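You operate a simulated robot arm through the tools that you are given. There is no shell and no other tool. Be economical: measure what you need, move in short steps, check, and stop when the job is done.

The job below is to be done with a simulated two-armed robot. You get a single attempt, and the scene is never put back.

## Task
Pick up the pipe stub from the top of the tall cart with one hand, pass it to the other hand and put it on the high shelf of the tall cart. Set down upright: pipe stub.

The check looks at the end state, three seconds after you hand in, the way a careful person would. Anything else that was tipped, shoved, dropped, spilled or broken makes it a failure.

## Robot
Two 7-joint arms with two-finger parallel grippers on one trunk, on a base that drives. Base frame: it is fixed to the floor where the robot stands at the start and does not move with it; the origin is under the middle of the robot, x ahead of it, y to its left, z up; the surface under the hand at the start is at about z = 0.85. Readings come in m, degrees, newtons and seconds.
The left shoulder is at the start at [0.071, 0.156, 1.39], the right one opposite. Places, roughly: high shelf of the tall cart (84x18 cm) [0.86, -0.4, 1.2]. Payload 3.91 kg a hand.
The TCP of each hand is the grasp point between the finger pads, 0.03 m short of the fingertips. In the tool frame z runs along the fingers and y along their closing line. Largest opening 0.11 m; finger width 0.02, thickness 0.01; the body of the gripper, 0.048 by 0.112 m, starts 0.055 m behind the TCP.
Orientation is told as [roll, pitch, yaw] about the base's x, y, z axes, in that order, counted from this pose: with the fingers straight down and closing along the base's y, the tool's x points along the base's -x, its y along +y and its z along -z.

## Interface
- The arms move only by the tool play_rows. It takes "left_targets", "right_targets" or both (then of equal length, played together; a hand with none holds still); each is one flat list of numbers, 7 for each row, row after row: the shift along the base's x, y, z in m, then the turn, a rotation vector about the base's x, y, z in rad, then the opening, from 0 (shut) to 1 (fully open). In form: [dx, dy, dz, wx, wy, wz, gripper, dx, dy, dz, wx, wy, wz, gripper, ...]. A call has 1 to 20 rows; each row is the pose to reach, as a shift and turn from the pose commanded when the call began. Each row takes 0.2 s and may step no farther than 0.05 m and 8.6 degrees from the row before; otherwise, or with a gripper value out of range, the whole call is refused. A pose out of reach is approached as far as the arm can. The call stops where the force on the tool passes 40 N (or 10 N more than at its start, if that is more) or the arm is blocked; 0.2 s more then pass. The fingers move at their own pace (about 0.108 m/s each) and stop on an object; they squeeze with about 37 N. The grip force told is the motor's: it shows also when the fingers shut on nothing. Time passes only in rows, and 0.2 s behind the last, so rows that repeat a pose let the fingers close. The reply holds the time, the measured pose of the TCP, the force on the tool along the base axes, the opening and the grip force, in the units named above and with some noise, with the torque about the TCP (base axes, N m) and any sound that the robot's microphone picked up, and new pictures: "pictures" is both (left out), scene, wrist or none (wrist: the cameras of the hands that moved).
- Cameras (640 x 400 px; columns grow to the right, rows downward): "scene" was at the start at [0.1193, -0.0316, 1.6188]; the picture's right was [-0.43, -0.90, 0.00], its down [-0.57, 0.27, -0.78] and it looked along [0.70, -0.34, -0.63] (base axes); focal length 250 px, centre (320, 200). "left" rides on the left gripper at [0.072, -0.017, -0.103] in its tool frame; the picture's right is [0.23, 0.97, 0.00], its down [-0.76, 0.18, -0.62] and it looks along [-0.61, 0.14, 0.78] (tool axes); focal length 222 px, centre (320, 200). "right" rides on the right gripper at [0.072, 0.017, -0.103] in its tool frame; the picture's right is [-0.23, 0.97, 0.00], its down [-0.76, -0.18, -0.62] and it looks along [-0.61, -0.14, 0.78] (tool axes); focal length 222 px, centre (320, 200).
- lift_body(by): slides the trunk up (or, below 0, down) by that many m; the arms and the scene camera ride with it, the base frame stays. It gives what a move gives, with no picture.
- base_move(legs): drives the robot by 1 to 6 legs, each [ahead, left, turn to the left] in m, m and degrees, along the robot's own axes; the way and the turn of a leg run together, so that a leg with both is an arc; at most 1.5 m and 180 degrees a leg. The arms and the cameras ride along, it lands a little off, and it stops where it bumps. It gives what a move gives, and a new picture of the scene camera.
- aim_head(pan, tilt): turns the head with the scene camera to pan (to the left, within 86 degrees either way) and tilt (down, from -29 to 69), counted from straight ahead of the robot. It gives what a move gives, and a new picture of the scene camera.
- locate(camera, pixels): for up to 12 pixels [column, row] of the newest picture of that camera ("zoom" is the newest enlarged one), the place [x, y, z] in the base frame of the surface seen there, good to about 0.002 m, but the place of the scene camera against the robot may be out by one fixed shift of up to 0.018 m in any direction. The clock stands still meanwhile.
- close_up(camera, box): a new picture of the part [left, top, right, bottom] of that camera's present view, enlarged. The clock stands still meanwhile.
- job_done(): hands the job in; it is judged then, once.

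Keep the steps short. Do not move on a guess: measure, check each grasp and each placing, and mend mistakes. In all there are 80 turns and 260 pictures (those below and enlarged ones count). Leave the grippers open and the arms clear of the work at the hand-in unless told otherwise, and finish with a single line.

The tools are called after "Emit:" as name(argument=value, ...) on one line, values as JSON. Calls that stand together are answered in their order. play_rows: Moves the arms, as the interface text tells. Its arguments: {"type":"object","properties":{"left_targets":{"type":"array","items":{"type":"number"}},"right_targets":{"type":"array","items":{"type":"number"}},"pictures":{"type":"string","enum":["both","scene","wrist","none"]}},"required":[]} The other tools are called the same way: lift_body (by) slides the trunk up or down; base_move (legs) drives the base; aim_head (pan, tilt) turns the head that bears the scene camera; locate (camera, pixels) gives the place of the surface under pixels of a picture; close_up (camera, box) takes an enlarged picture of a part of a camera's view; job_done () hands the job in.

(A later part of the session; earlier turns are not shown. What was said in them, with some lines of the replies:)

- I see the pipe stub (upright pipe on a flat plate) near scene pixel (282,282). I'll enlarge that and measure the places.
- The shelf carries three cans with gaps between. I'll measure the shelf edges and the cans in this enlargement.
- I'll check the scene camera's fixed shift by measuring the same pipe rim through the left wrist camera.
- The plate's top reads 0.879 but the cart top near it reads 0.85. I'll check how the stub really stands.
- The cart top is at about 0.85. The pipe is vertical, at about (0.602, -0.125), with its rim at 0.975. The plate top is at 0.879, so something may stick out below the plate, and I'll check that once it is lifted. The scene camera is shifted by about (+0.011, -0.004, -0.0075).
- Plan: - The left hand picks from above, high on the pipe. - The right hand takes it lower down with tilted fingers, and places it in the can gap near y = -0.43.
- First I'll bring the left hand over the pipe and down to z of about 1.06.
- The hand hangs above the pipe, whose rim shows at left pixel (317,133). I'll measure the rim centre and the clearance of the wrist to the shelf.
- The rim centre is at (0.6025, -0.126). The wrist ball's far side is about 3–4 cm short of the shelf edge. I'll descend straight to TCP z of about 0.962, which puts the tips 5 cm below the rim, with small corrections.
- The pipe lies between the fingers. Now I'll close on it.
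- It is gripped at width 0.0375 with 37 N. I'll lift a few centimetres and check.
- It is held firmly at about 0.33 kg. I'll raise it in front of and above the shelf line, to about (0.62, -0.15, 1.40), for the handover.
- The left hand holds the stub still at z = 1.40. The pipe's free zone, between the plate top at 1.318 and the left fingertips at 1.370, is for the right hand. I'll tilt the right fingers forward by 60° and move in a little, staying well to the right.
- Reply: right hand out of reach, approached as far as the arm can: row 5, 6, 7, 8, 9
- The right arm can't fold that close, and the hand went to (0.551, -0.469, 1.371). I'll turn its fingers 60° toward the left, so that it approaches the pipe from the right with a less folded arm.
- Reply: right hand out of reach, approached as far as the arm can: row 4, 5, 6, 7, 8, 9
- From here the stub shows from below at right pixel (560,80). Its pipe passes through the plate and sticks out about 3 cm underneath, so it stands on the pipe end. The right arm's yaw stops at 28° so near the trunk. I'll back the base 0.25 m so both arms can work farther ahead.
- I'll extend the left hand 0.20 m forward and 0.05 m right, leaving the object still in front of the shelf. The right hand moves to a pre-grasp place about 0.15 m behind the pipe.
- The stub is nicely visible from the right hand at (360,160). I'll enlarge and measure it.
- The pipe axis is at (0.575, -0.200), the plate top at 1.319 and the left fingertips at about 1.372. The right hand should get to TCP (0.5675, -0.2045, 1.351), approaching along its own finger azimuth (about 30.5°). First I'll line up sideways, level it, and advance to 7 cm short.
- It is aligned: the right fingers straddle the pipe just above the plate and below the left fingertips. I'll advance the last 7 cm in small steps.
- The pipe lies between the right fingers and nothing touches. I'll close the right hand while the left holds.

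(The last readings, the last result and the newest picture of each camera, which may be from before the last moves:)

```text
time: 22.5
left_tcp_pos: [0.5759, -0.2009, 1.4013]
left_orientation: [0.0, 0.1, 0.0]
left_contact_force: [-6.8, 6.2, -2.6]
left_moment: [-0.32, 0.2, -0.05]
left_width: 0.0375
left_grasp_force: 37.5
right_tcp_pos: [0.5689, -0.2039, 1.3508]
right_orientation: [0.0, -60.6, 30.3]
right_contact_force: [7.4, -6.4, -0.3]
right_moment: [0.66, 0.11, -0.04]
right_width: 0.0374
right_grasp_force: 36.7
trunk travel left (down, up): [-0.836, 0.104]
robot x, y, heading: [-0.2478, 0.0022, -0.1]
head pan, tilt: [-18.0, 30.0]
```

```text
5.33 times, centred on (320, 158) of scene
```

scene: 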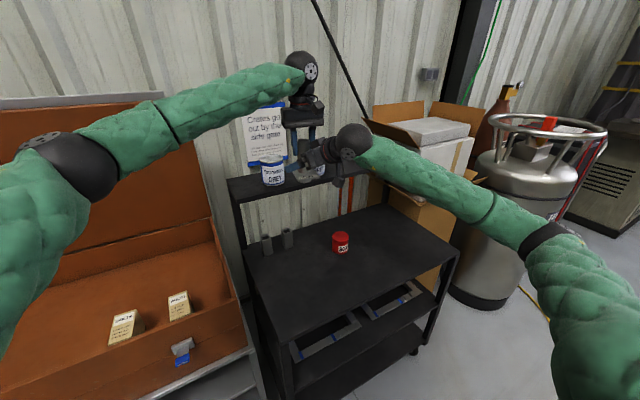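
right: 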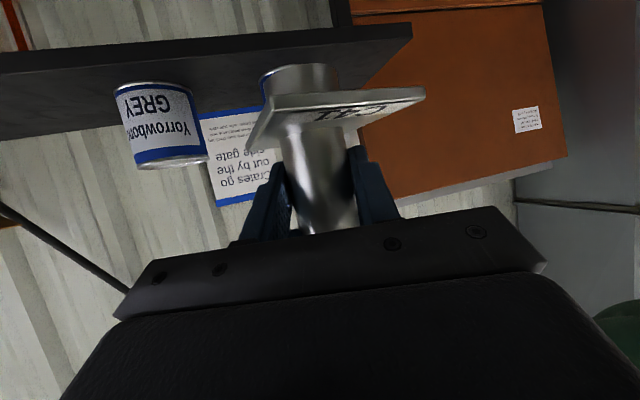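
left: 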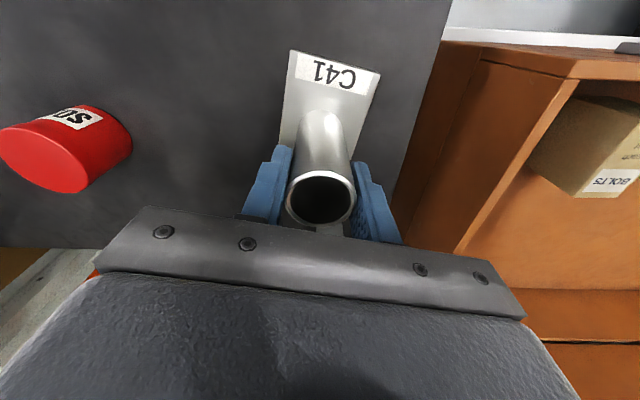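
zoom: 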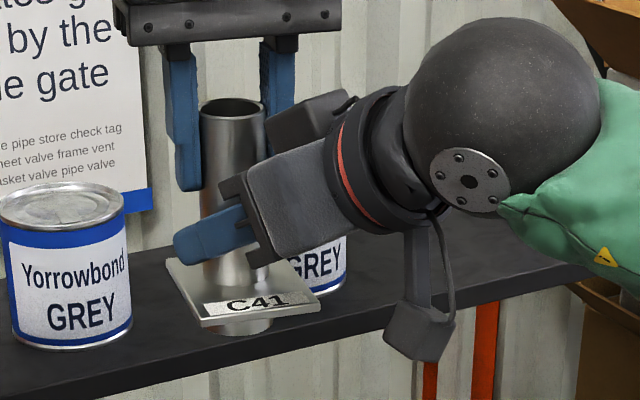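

Both hands hold it, with only about 9 N of side load. I'll open the left hand, then raise it straight up, clear of the pipe.

Emit:
play_rows(left_targets=[0, 0, 0, 0, 0, 0, 0.45, 0, 0, 0, 0, 0, 0, 0.8, 0, 0, 0, 0, 0, 0, 0.8, 0, 0, 0.03, 0, 0, 0, 0.8, 0, 0, 0.07, 0, 0, 0, 0.8, 0, 0, 0.11, 0, 0, 0, 0.8, 0, 0, 0.15, 0, 0, 0, 0.8])

Emit:
close_up(camera="scene", box=[260, 120, 380, 195])

```text
time: 24.1
left_tcp_pos: [0.5728, -0.2002, 1.55]
left_orientation: [0.0, -0.1, 0.0]
left_contact_force: [-0.4, -0.7, 0.5]
left_moment: [0.01, -0.04, 0.03]
left_width: 0.0879
left_grasp_force: 0.0
right_tcp_pos: [0.5673, -0.2035, 1.3526]
right_orientation: [-0.1, -60.6, 30.4]
right_contact_force: [-0.5, -0.6, -0.8]
right_moment: [-0.04, 0.02, -0.03]
right_width: 0.0378
right_grasp_force: 37.0
trunk travel left (down, up): [-0.836, 0.104]
robot x, y, heading: [-0.2473, -0.001, 0.1]
head pan, tilt: [-18.0, 30.0]
```

scene: 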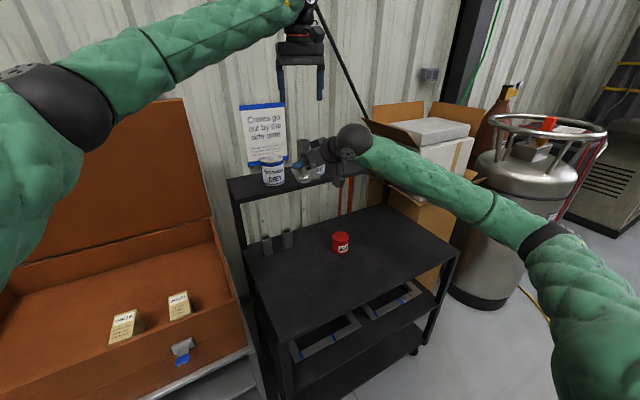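
left: 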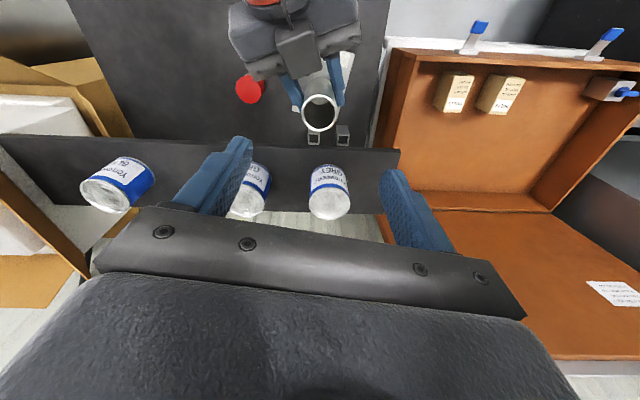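

```text
5.33 times, centred on (320, 158) of scene
```

zoom: 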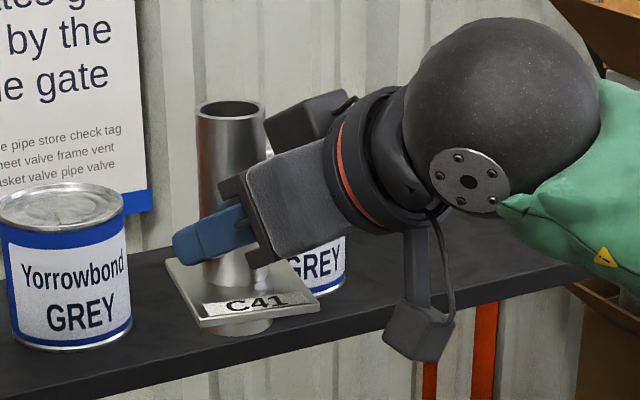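

The handover is done and the right hand alone holds the stub. The left camera looks down on the shelf, so I'll measure the gap and the cans with it.

Emit:
close_up(camera="left", box=[60, 110, 300, 230])

Emit:
locate(camera="left", pixels=[[100, 208], [125, 165], [85, 185], [150, 180], [130, 212], [262, 165], [245, 215], [268, 190], [175, 150], [175, 175], [150, 150], [395, 155]])

```text
2.67 times, centred on (180, 170) of left
```

zoom: 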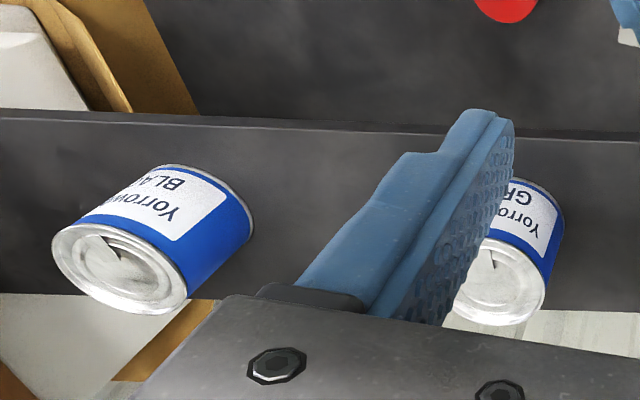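

```text
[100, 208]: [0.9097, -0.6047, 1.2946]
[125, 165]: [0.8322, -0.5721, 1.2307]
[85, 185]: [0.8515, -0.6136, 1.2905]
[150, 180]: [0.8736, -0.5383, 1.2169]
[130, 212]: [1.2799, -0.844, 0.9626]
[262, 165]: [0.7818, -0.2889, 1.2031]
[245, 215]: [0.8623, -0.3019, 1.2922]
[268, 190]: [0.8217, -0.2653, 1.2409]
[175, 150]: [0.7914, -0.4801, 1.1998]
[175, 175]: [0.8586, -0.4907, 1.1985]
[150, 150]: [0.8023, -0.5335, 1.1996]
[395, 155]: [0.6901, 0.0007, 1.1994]
```

Emit:
locate(camera="zoom", pixels=[[56, 255], [186, 295], [140, 312], [90, 226], [252, 220], [165, 167], [545, 295], [495, 323], [562, 215], [530, 180], [300, 135], [230, 292]])

```text
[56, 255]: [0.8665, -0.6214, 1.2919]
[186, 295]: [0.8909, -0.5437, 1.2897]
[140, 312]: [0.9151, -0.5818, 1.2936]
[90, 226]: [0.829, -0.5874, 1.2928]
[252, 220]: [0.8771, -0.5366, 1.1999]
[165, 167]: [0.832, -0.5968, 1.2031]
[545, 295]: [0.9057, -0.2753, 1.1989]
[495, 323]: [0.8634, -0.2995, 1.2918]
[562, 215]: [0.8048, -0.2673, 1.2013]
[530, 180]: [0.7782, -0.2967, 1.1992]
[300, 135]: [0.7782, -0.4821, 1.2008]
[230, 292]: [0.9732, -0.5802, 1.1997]
```

Shelf top is at z = 1.199. The grey can is at (0.82, -0.302) and the black can at (0.872, -0.582), so the gap centre is near (0.852, -0.442). I'll carry the stub right in front of the shelf to y = -0.44, turning it 15° to face the shelf, with a small lift. The left hand moves aside.

Emit:
play_rows(right_targets=[0, -0.035, 0.006, 0, 0, -0.04, 0.1, 0, -0.07, 0.012, 0, 0, -0.08, 0.1, 0, -0.105, 0.018, 0, 0, -0.12, 0.1, 0, -0.14, 0.024, 0, 0, -0.16, 0.1, 0, -0.175, 0.03, 0, 0, -0.2, 0.1, 0, -0.21, 0.03, 0, 0, -0.24, 0.1, 0, -0.24, 0.03, 0, 0, -0.262, 0.1, 0, -0.24, 0.03, 0, 0, -0.262, 0.1], left_targets=[0, 0.035, 0, 0, 0, 0, 0.8, 0, 0.07, 0, 0, 0, 0, 0.8, 0, 0.105, 0, 0, 0, 0, 0.8, -0.02, 0.14, 0, 0, 0, 0, 0.8, -0.04, 0.175, 0, 0, 0, 0, 0.8, -0.06, 0.21, 0, 0, 0, 0, 0.8, -0.08, 0.24, 0, 0, 0, 0, 0.8, -0.08, 0.24, 0, 0, 0, 0, 0.8], pictures="scene")

```text
time: 25.9
left_tcp_pos: [0.4967, 0.0389, 1.5512]
left_orientation: [0.0, 0.1, 0.0]
left_contact_force: [0.7, 0.0, 0.3]
left_moment: [0.0, 0.03, 0.0]
left_width: 0.0878
left_grasp_force: 0.1
right_tcp_pos: [0.5687, -0.4462, 1.3804]
right_orientation: [0.0, -60.5, 15.4]
right_contact_force: [-0.2, 0.6, -5.2]
right_moment: [-0.01, -0.01, 0.02]
right_width: 0.0376
right_grasp_force: 37.0
trunk travel left (down, up): [-0.836, 0.104]
robot x, y, heading: [-0.2467, 0.0012, 0.1]
head pan, tilt: [-18.0, 30.0]
```

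scene: 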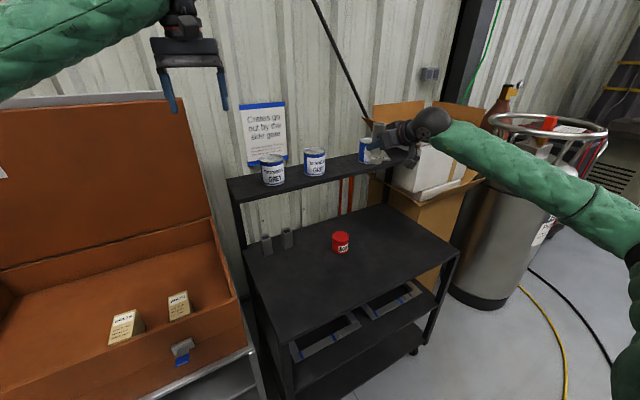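

The path ahead is clear. I'll drive 0.16 m forward; the stub's bottom is at about 1.32, above the can tops.

Emit:
base_move(legs=[[0.16, 0, 0]])

Emit:
close_up(camera="right", box=[0, 0, 640, 400])

```text
time: 27.3
left_tcp_pos: [0.6532, 0.0385, 1.5509]
left_orientation: [0.0, -0.1, -0.1]
left_contact_force: [-1.1, 0.5, 0.8]
left_moment: [-0.02, -0.02, -0.01]
left_width: 0.088
left_grasp_force: 0.1
right_tcp_pos: [0.7253, -0.4455, 1.3835]
right_orientation: [-0.1, -60.6, 15.4]
right_contact_force: [-0.8, 0.3, -2.1]
right_moment: [0.02, 0.02, 0.0]
right_width: 0.0376
right_grasp_force: 37.1
trunk travel left (down, up): [-0.836, 0.104]
robot x, y, heading: [-0.0845, 0.0018, -0.1]
head pan, tilt: [-18.0, 30.0]
```

scene: 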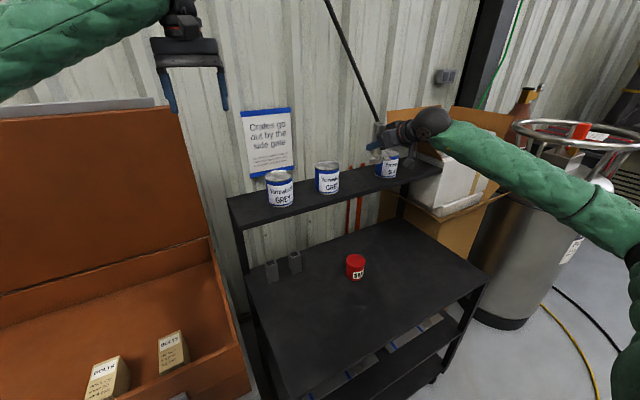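

```text
1.00 times, centred on (320, 200) of right (not enlarged: the box is as wide or as high as the picture)
```

zoom: 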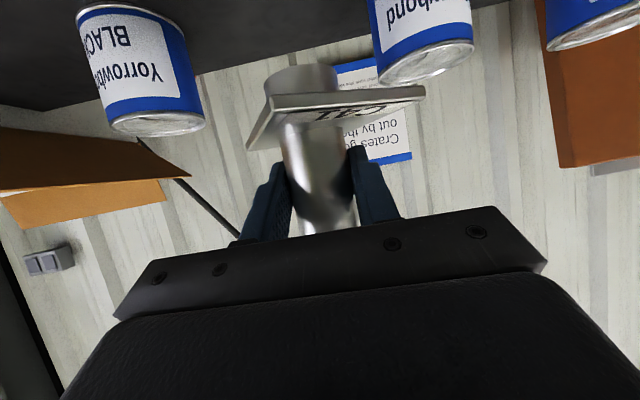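

The stub hangs in line with the gap. I'll check that it is level and where its foot is.

Emit:
close_up(camera="right", box=[230, 50, 440, 190])

```text
2.86 times, centred on (335, 120) of right
```

zoom: 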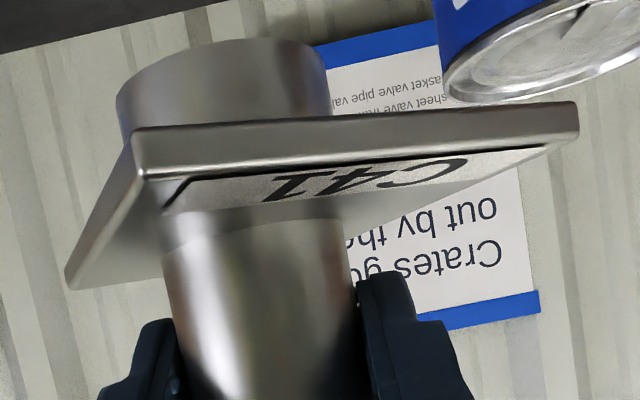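

Emit:
locate(camera="zoom", pixels=[[145, 177], [555, 147], [72, 283], [120, 105], [225, 50], [325, 70], [140, 150], [570, 120], [250, 250], [250, 350]])

```text
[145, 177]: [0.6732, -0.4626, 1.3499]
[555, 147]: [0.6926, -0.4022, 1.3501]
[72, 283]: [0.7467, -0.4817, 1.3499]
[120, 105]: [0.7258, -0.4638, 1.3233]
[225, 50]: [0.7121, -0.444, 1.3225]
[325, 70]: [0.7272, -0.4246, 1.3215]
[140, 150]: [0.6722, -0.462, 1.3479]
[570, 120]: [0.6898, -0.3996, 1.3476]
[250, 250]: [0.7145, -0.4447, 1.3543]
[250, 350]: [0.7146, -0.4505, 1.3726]
```

The plate is dead level at z = 1.350 and the pipe foot is at about 1.321. I need +0.12 m in x and about -0.122 m in z. I'll extend first, then lower to about 1.5 cm above the shelf.

Emit:
play_rows(right_targets=[0.04, 0, 0, 0, 0, 0, 0.1, 0.08, 0, 0, 0, 0, 0, 0.1, 0.12, 0.001, 0, 0, 0, 0, 0.1, 0.12, 0.001, -0.03, 0, 0, 0, 0.1, 0.12, 0.001, -0.06, 0, 0, 0, 0.1, 0.12, 0.001, -0.085, 0, 0, 0, 0.1, 0.12, 0.001, -0.105, 0, 0, 0, 0.1, 0.12, 0.001, -0.105, 0, 0, 0, 0.1])

Emit:
close_up(camera="right", box=[200, 20, 460, 190])

Emit:
close_up(camera="scene", box=[310, 110, 470, 210])

```text
time: 29.1
left_tcp_pos: [0.6564, 0.0387, 1.5514]
left_orientation: [-0.1, 0.0, -0.2]
left_contact_force: [0.1, -0.7, -0.1]
left_moment: [-0.01, 0.01, 0.01]
left_width: 0.0882
left_grasp_force: 0.1
right_tcp_pos: [0.8472, -0.4453, 1.2756]
right_orientation: [-0.1, -60.6, 15.3]
right_contact_force: [0.3, 0.0, -3.8]
right_moment: [-0.01, 0.0, 0.0]
right_width: 0.0375
right_grasp_force: 36.7
trunk travel left (down, up): [-0.836, 0.104]
robot x, y, heading: [-0.0861, 0.003, -0.1]
head pan, tilt: [-18.0, 30.0]
```

scene: 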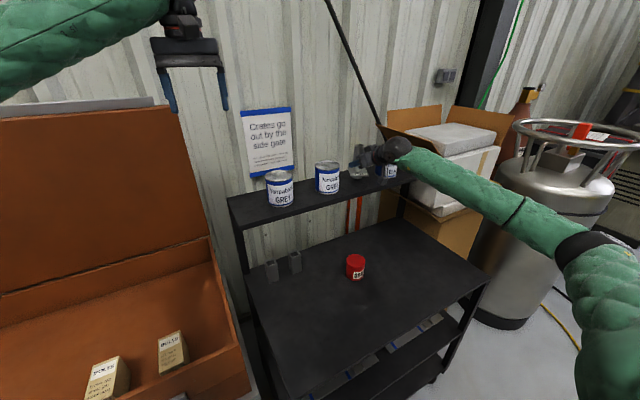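
right: 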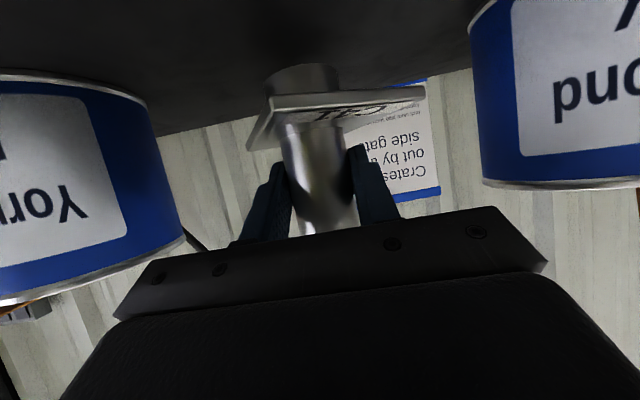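

```text
2.35 times, centred on (330, 105) of right
```

zoom: 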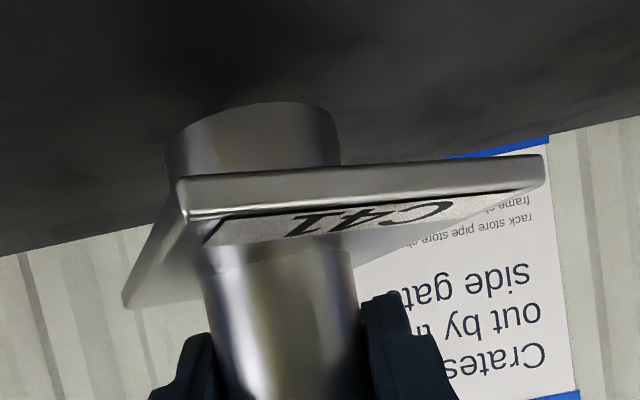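

```text
4.00 times, centred on (390, 160) of scene
```

zoom: 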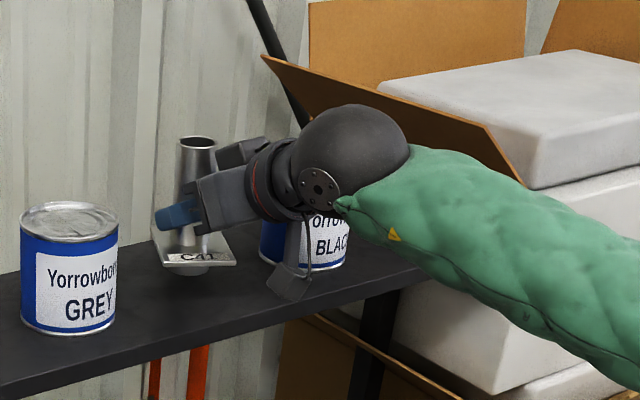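

The wrist camera bracket hangs near the shelf front, at zoom (290,290). I'll measure how far it clears the shelf and the black can.

Emit:
locate(camera="zoom", pixels=[[285, 296], [305, 270], [275, 270], [295, 240], [280, 215], [215, 250], [190, 275], [240, 300], [230, 262], [170, 258], [195, 140], [330, 268]])

Emit:
locate(camera="right", pixels=[[178, 205], [183, 235], [485, 180], [480, 150], [300, 50], [305, 66], [290, 110], [340, 75]])

```text
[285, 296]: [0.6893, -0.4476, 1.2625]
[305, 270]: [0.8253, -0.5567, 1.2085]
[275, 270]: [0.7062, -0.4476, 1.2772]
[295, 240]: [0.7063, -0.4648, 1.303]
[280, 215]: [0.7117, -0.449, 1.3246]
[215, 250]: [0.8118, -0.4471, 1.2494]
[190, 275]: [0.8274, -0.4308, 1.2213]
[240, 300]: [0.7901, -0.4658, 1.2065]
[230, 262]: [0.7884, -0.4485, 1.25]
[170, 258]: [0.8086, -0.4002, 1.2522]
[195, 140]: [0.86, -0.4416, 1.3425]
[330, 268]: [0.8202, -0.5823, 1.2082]
```

```text
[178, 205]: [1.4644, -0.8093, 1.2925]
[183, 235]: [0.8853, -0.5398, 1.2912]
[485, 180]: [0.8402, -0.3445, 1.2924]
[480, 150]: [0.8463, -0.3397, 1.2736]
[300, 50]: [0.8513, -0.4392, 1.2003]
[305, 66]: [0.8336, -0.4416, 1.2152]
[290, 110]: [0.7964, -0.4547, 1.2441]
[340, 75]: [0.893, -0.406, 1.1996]
```

The bracket is in front of the shelf edge and 5 cm above it, and the cans are well clear. The foot is about 1.5 cm above the shelf. I'll lower slowly by 1.3 cm and read the force.

Emit:
play_rows(right_targets=[0, 0, -0.005, 0, 0, 0, 0.1, 0, 0, -0.009, 0, 0, 0, 0.1, 0, 0, -0.011, 0, 0, 0, 0.1, 0, 0, -0.013, 0, 0, 0, 0.1, 0, 0, -0.013, 0, 0, 0, 0.1], pictures="wrist")

Emit:
close_up(camera="scene", box=[320, 130, 420, 190])

```text
time: 30.3
left_tcp_pos: [0.6562, 0.0389, 1.5515]
left_orientation: [0.0, -0.1, -0.1]
left_contact_force: [-1.3, 0.5, -0.1]
left_moment: [0.02, 0.01, 0.01]
left_width: 0.0881
left_grasp_force: 0.1
right_tcp_pos: [0.8472, -0.4454, 1.263]
right_orientation: [-0.1, -60.5, 15.3]
right_contact_force: [0.7, 0.9, -3.2]
right_moment: [0.01, 0.03, 0.02]
right_width: 0.0378
right_grasp_force: 37.1
trunk travel left (down, up): [-0.836, 0.104]
robot x, y, heading: [-0.0866, -0.0005, -0.0]
head pan, tilt: [-18.0, 30.0]
```

right: 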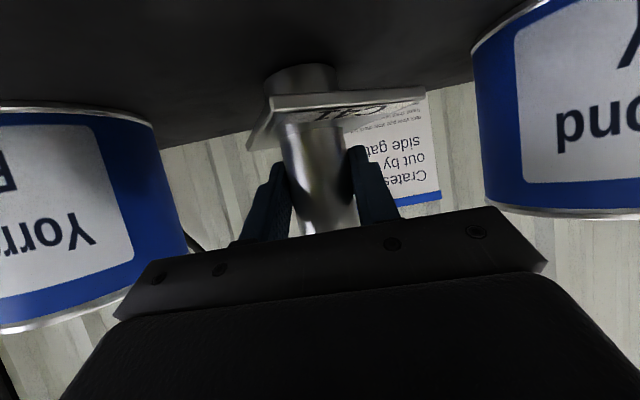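

```text
6.40 times, centred on (370, 160) of scene
```

zoom: 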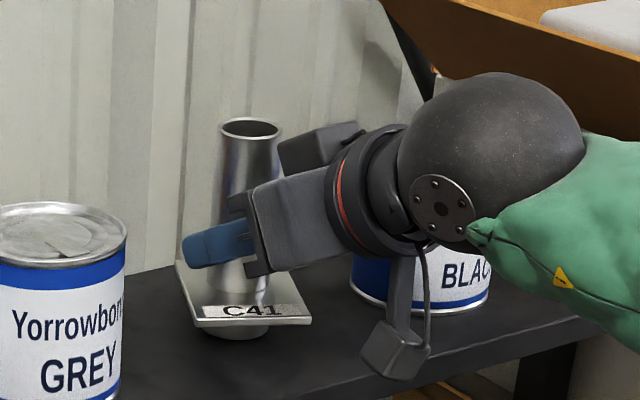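

There is no contact yet, as the full weight is still on the hand. I'll go on millimetre by millimetre.

Emit:
play_rows(right_targets=[0, 0, -0.001, 0, 0, 0, 0.1, 0, 0, -0.002, 0, 0, 0, 0.1, 0, 0, -0.002, 0, 0, 0, 0.1], pictures="none")

```text
time: 31.1
left_tcp_pos: [0.6549, 0.0393, 1.5506]
left_orientation: [0.1, 0.0, 0.0]
left_contact_force: [0.3, -0.5, -0.5]
left_moment: [-0.02, 0.02, 0.01]
left_width: 0.0877
left_grasp_force: 0.1
right_tcp_pos: [0.848, -0.4454, 1.2622]
right_orientation: [-0.2, -60.5, 15.3]
right_contact_force: [-0.2, 0.3, -3.1]
right_moment: [0.0, 0.04, 0.01]
right_width: 0.0379
right_grasp_force: 37.1
trunk travel left (down, up): [-0.836, 0.104]
robot x, y, heading: [-0.0873, 0.0012, -0.1]
head pan, tilt: [-18.0, 30.0]
```

Emit:
play_rows(right_targets=[0, 0, -0.001, 0, 0, 0, 0.1, 0, 0, -0.0015, 0, 0, 0, 0.1, 0, 0, -0.0015, 0, 0, 0, 0.1], pictures="none")

```text
time: 31.9
left_tcp_pos: [0.6547, 0.0398, 1.5517]
left_orientation: [0.0, 0.1, 0.0]
left_contact_force: [-0.9, -0.1, 0.0]
left_moment: [0.03, 0.04, 0.0]
left_width: 0.088
left_grasp_force: 0.0
right_tcp_pos: [0.8463, -0.4444, 1.2616]
right_orientation: [-0.1, -60.5, 15.4]
right_contact_force: [3.6, -1.2, 5.6]
right_moment: [0.01, -0.12, -0.05]
right_width: 0.0376
right_grasp_force: 37.0
trunk travel left (down, up): [-0.836, 0.104]
robot x, y, heading: [-0.0846, -0.0026, -0.1]
head pan, tilt: [-18.0, 30.0]
```

Contact: the force turned to +5.6 N upward. I'll open slowly and let it stand.

Emit:
play_rows(right_targets=[0, 0, 0, 0, 0, 0, 0.32, 0, 0, 0, 0, 0, 0, 0.36, 0, 0, 0, 0, 0, 0, 0.45, 0, 0, 0, 0, 0, 0, 0.6, 0, 0, 0, 0, 0, 0, 0.6], pictures="wrist")

Emit:
close_up(camera="scene", box=[320, 130, 420, 190])

```text
time: 33.1
left_tcp_pos: [0.6546, 0.0397, 1.5503]
left_orientation: [0.0, -0.1, -0.1]
left_contact_force: [-0.4, -0.4, 0.3]
left_moment: [0.01, -0.03, -0.02]
left_width: 0.088
left_grasp_force: 0.0
right_tcp_pos: [0.8483, -0.444, 1.2595]
right_orientation: [-0.1, -60.5, 15.2]
right_contact_force: [-0.4, 0.8, 0.2]
right_moment: [-0.02, 0.03, 0.03]
right_width: 0.0663
right_grasp_force: 0.1
trunk travel left (down, up): [-0.836, 0.104]
robot x, y, heading: [-0.0875, 0.0001, -0.4]
head pan, tilt: [-18.0, 30.0]
```

right: 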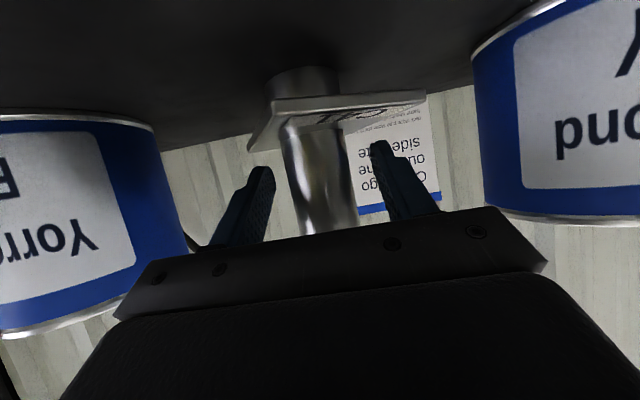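

```text
6.40 times, centred on (370, 160) of scene
```

zoom: 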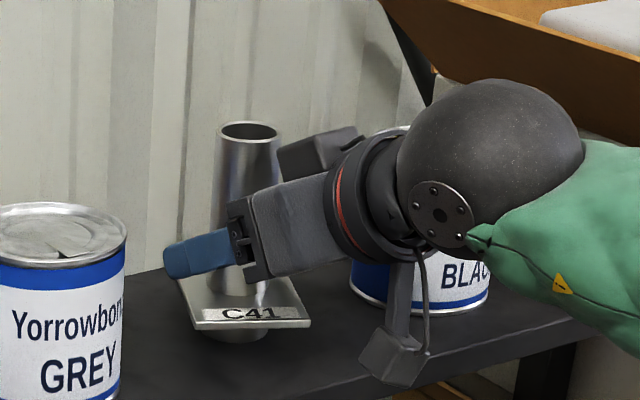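

It stands free. I'll lift 4 mm and draw the hand straight back along its own fingers' heading.

Emit:
play_rows(right_targets=[0, 0, 0.004, 0, 0, 0, 0.6, -0.0193, -0.0053, 0.004, 0, 0, 0, 0.6, -0.0386, -0.0106, 0.006, 0, 0, 0, 0.6, -0.0579, -0.0159, 0.008, 0, 0, 0, 0.6, -0.0868, -0.0238, 0.01, 0, 0, 0, 0.6, -0.116, -0.032, 0.02, 0, 0, 0, 0.6, -0.145, -0.04, 0.04, 0, 0, 0, 0.6, -0.145, -0.04, 0.04, 0, 0, 0, 0.6])

Emit:
close_up(camera="scene", box=[310, 120, 430, 195])

```text
time: 34.9
left_tcp_pos: [0.6555, 0.0381, 1.5511]
left_orientation: [0.0, 0.0, -0.1]
left_contact_force: [0.1, 1.4, 0.6]
left_moment: [0.02, 0.0, 0.01]
left_width: 0.0881
left_grasp_force: 0.1
right_tcp_pos: [0.7044, -0.4849, 1.2992]
right_orientation: [0.1, -60.5, 15.3]
right_contact_force: [0.4, 0.3, -2.1]
right_moment: [0.0, 0.0, -0.01]
right_width: 0.0659
right_grasp_force: 0.0
trunk travel left (down, up): [-0.836, 0.104]
robot x, y, heading: [-0.0895, 0.0013, -0.1]
head pan, tilt: [-18.0, 30.0]
```

scene: 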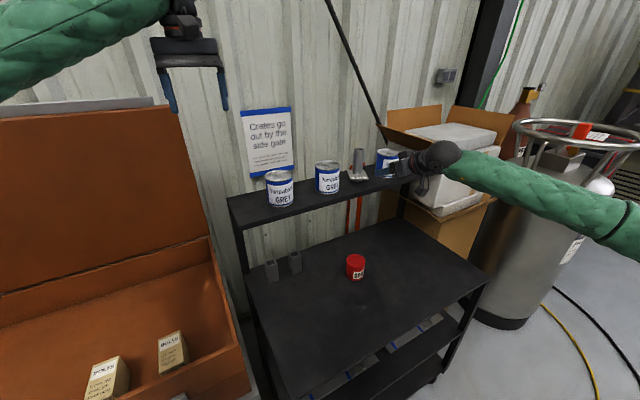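
right: 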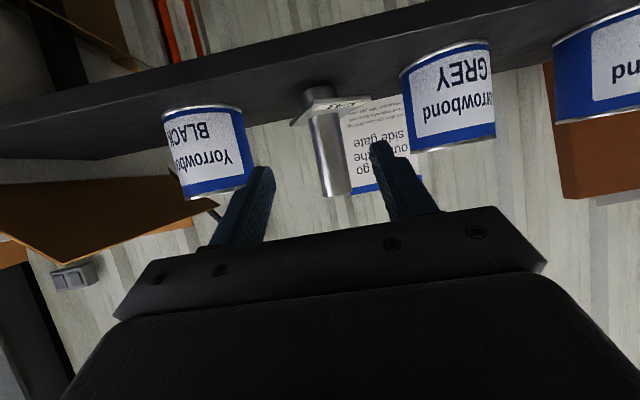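

```text
5.33 times, centred on (370, 158) of scene
```

zoom: 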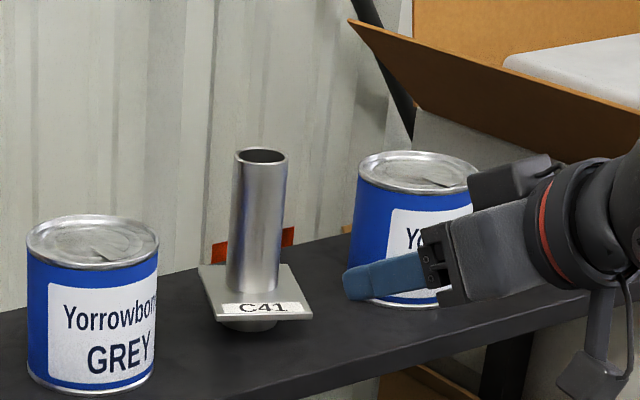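

The stub stands upright between the cans and nothing else has been disturbed. I'll back the base 0.25 m to clear the arms, then open the grippers fully.

Emit:
base_move(legs=[[-0.25, 0, 0]])

Emit:
play_rows(left_targets=[0, 0, 0, 0, 0, 0, 1, 0, 0, 0, 0, 0, 0, 1], right_targets=[0, 0, 0, 0, 0, 0, 1, 0, 0, 0, 0, 0, 0, 1], pictures="scene")

Emit:
close_up(camera="scene", box=[220, 110, 460, 260])

```text
time: 36.8
left_tcp_pos: [0.4034, 0.0397, 1.5505]
left_orientation: [0.1, 0.0, 0.2]
left_contact_force: [0.1, 0.0, 0.0]
left_moment: [0.01, 0.01, -0.01]
left_width: 0.0878
left_grasp_force: 0.1
right_tcp_pos: [0.4514, -0.4822, 1.2993]
right_orientation: [0.1, -60.5, 15.4]
right_contact_force: [-0.6, 0.0, -0.2]
right_moment: [0.03, 0.01, 0.02]
right_width: 0.0658
right_grasp_force: 0.1
trunk travel left (down, up): [-0.836, 0.104]
robot x, y, heading: [-0.3407, 0.0027, 0.3]
head pan, tilt: [-18.0, 30.0]
```

scene: 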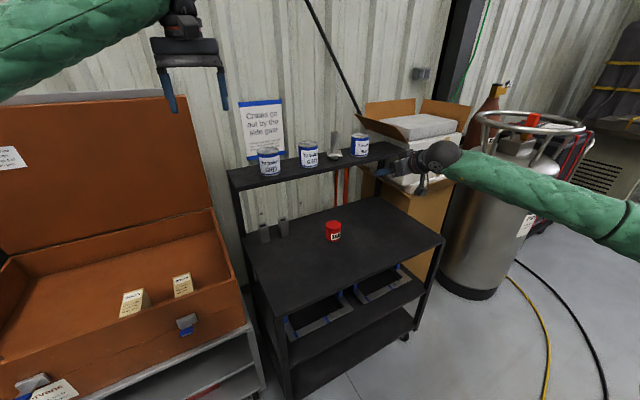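

```text
time: 37.4
left_tcp_pos: [0.4013, 0.0403, 1.5508]
left_orientation: [0.0, -0.1, 0.0]
left_contact_force: [-0.3, 0.6, 0.1]
left_moment: [0.0, -0.03, 0.02]
left_width: 0.1098
left_grasp_force: 0.0
right_tcp_pos: [0.451, -0.4832, 1.2997]
right_orientation: [0.0, -60.5, 15.4]
right_contact_force: [-0.9, -0.7, -0.6]
right_moment: [0.04, 0.01, -0.01]
right_width: 0.1099
right_grasp_force: 0.1
trunk travel left (down, up): [-0.836, 0.104]
robot x, y, heading: [-0.3397, 0.0051, 0.0]
head pan, tilt: [-18.0, 30.0]
```

scene: 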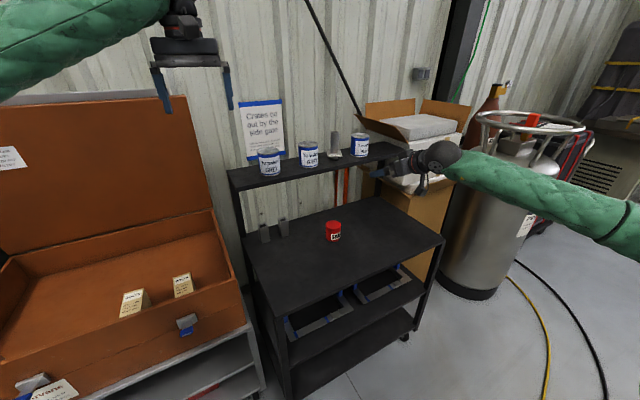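

```text
2.67 times, centred on (340, 185) of scene
```

zoom: 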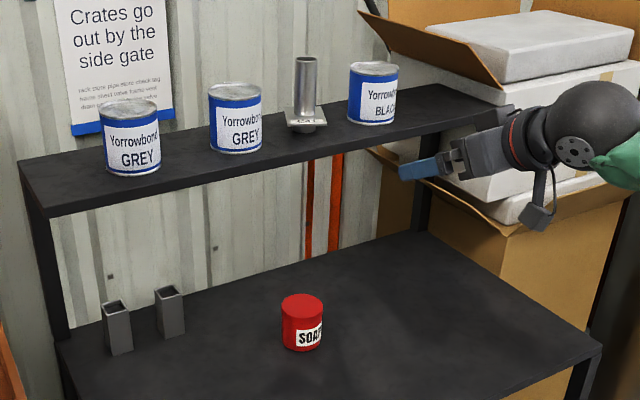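

The stub is upright on the high shelf, the cans, soap and tubes have not moved, both grippers are open, and the arms are clear. I'll hand in.

Emit:
job_done()

```text
The job is handed in.
```

The pipe stub was picked up with the left hand, passed to the right hand and set upright on the tall cart's high shelf, with nothing else disturbed.
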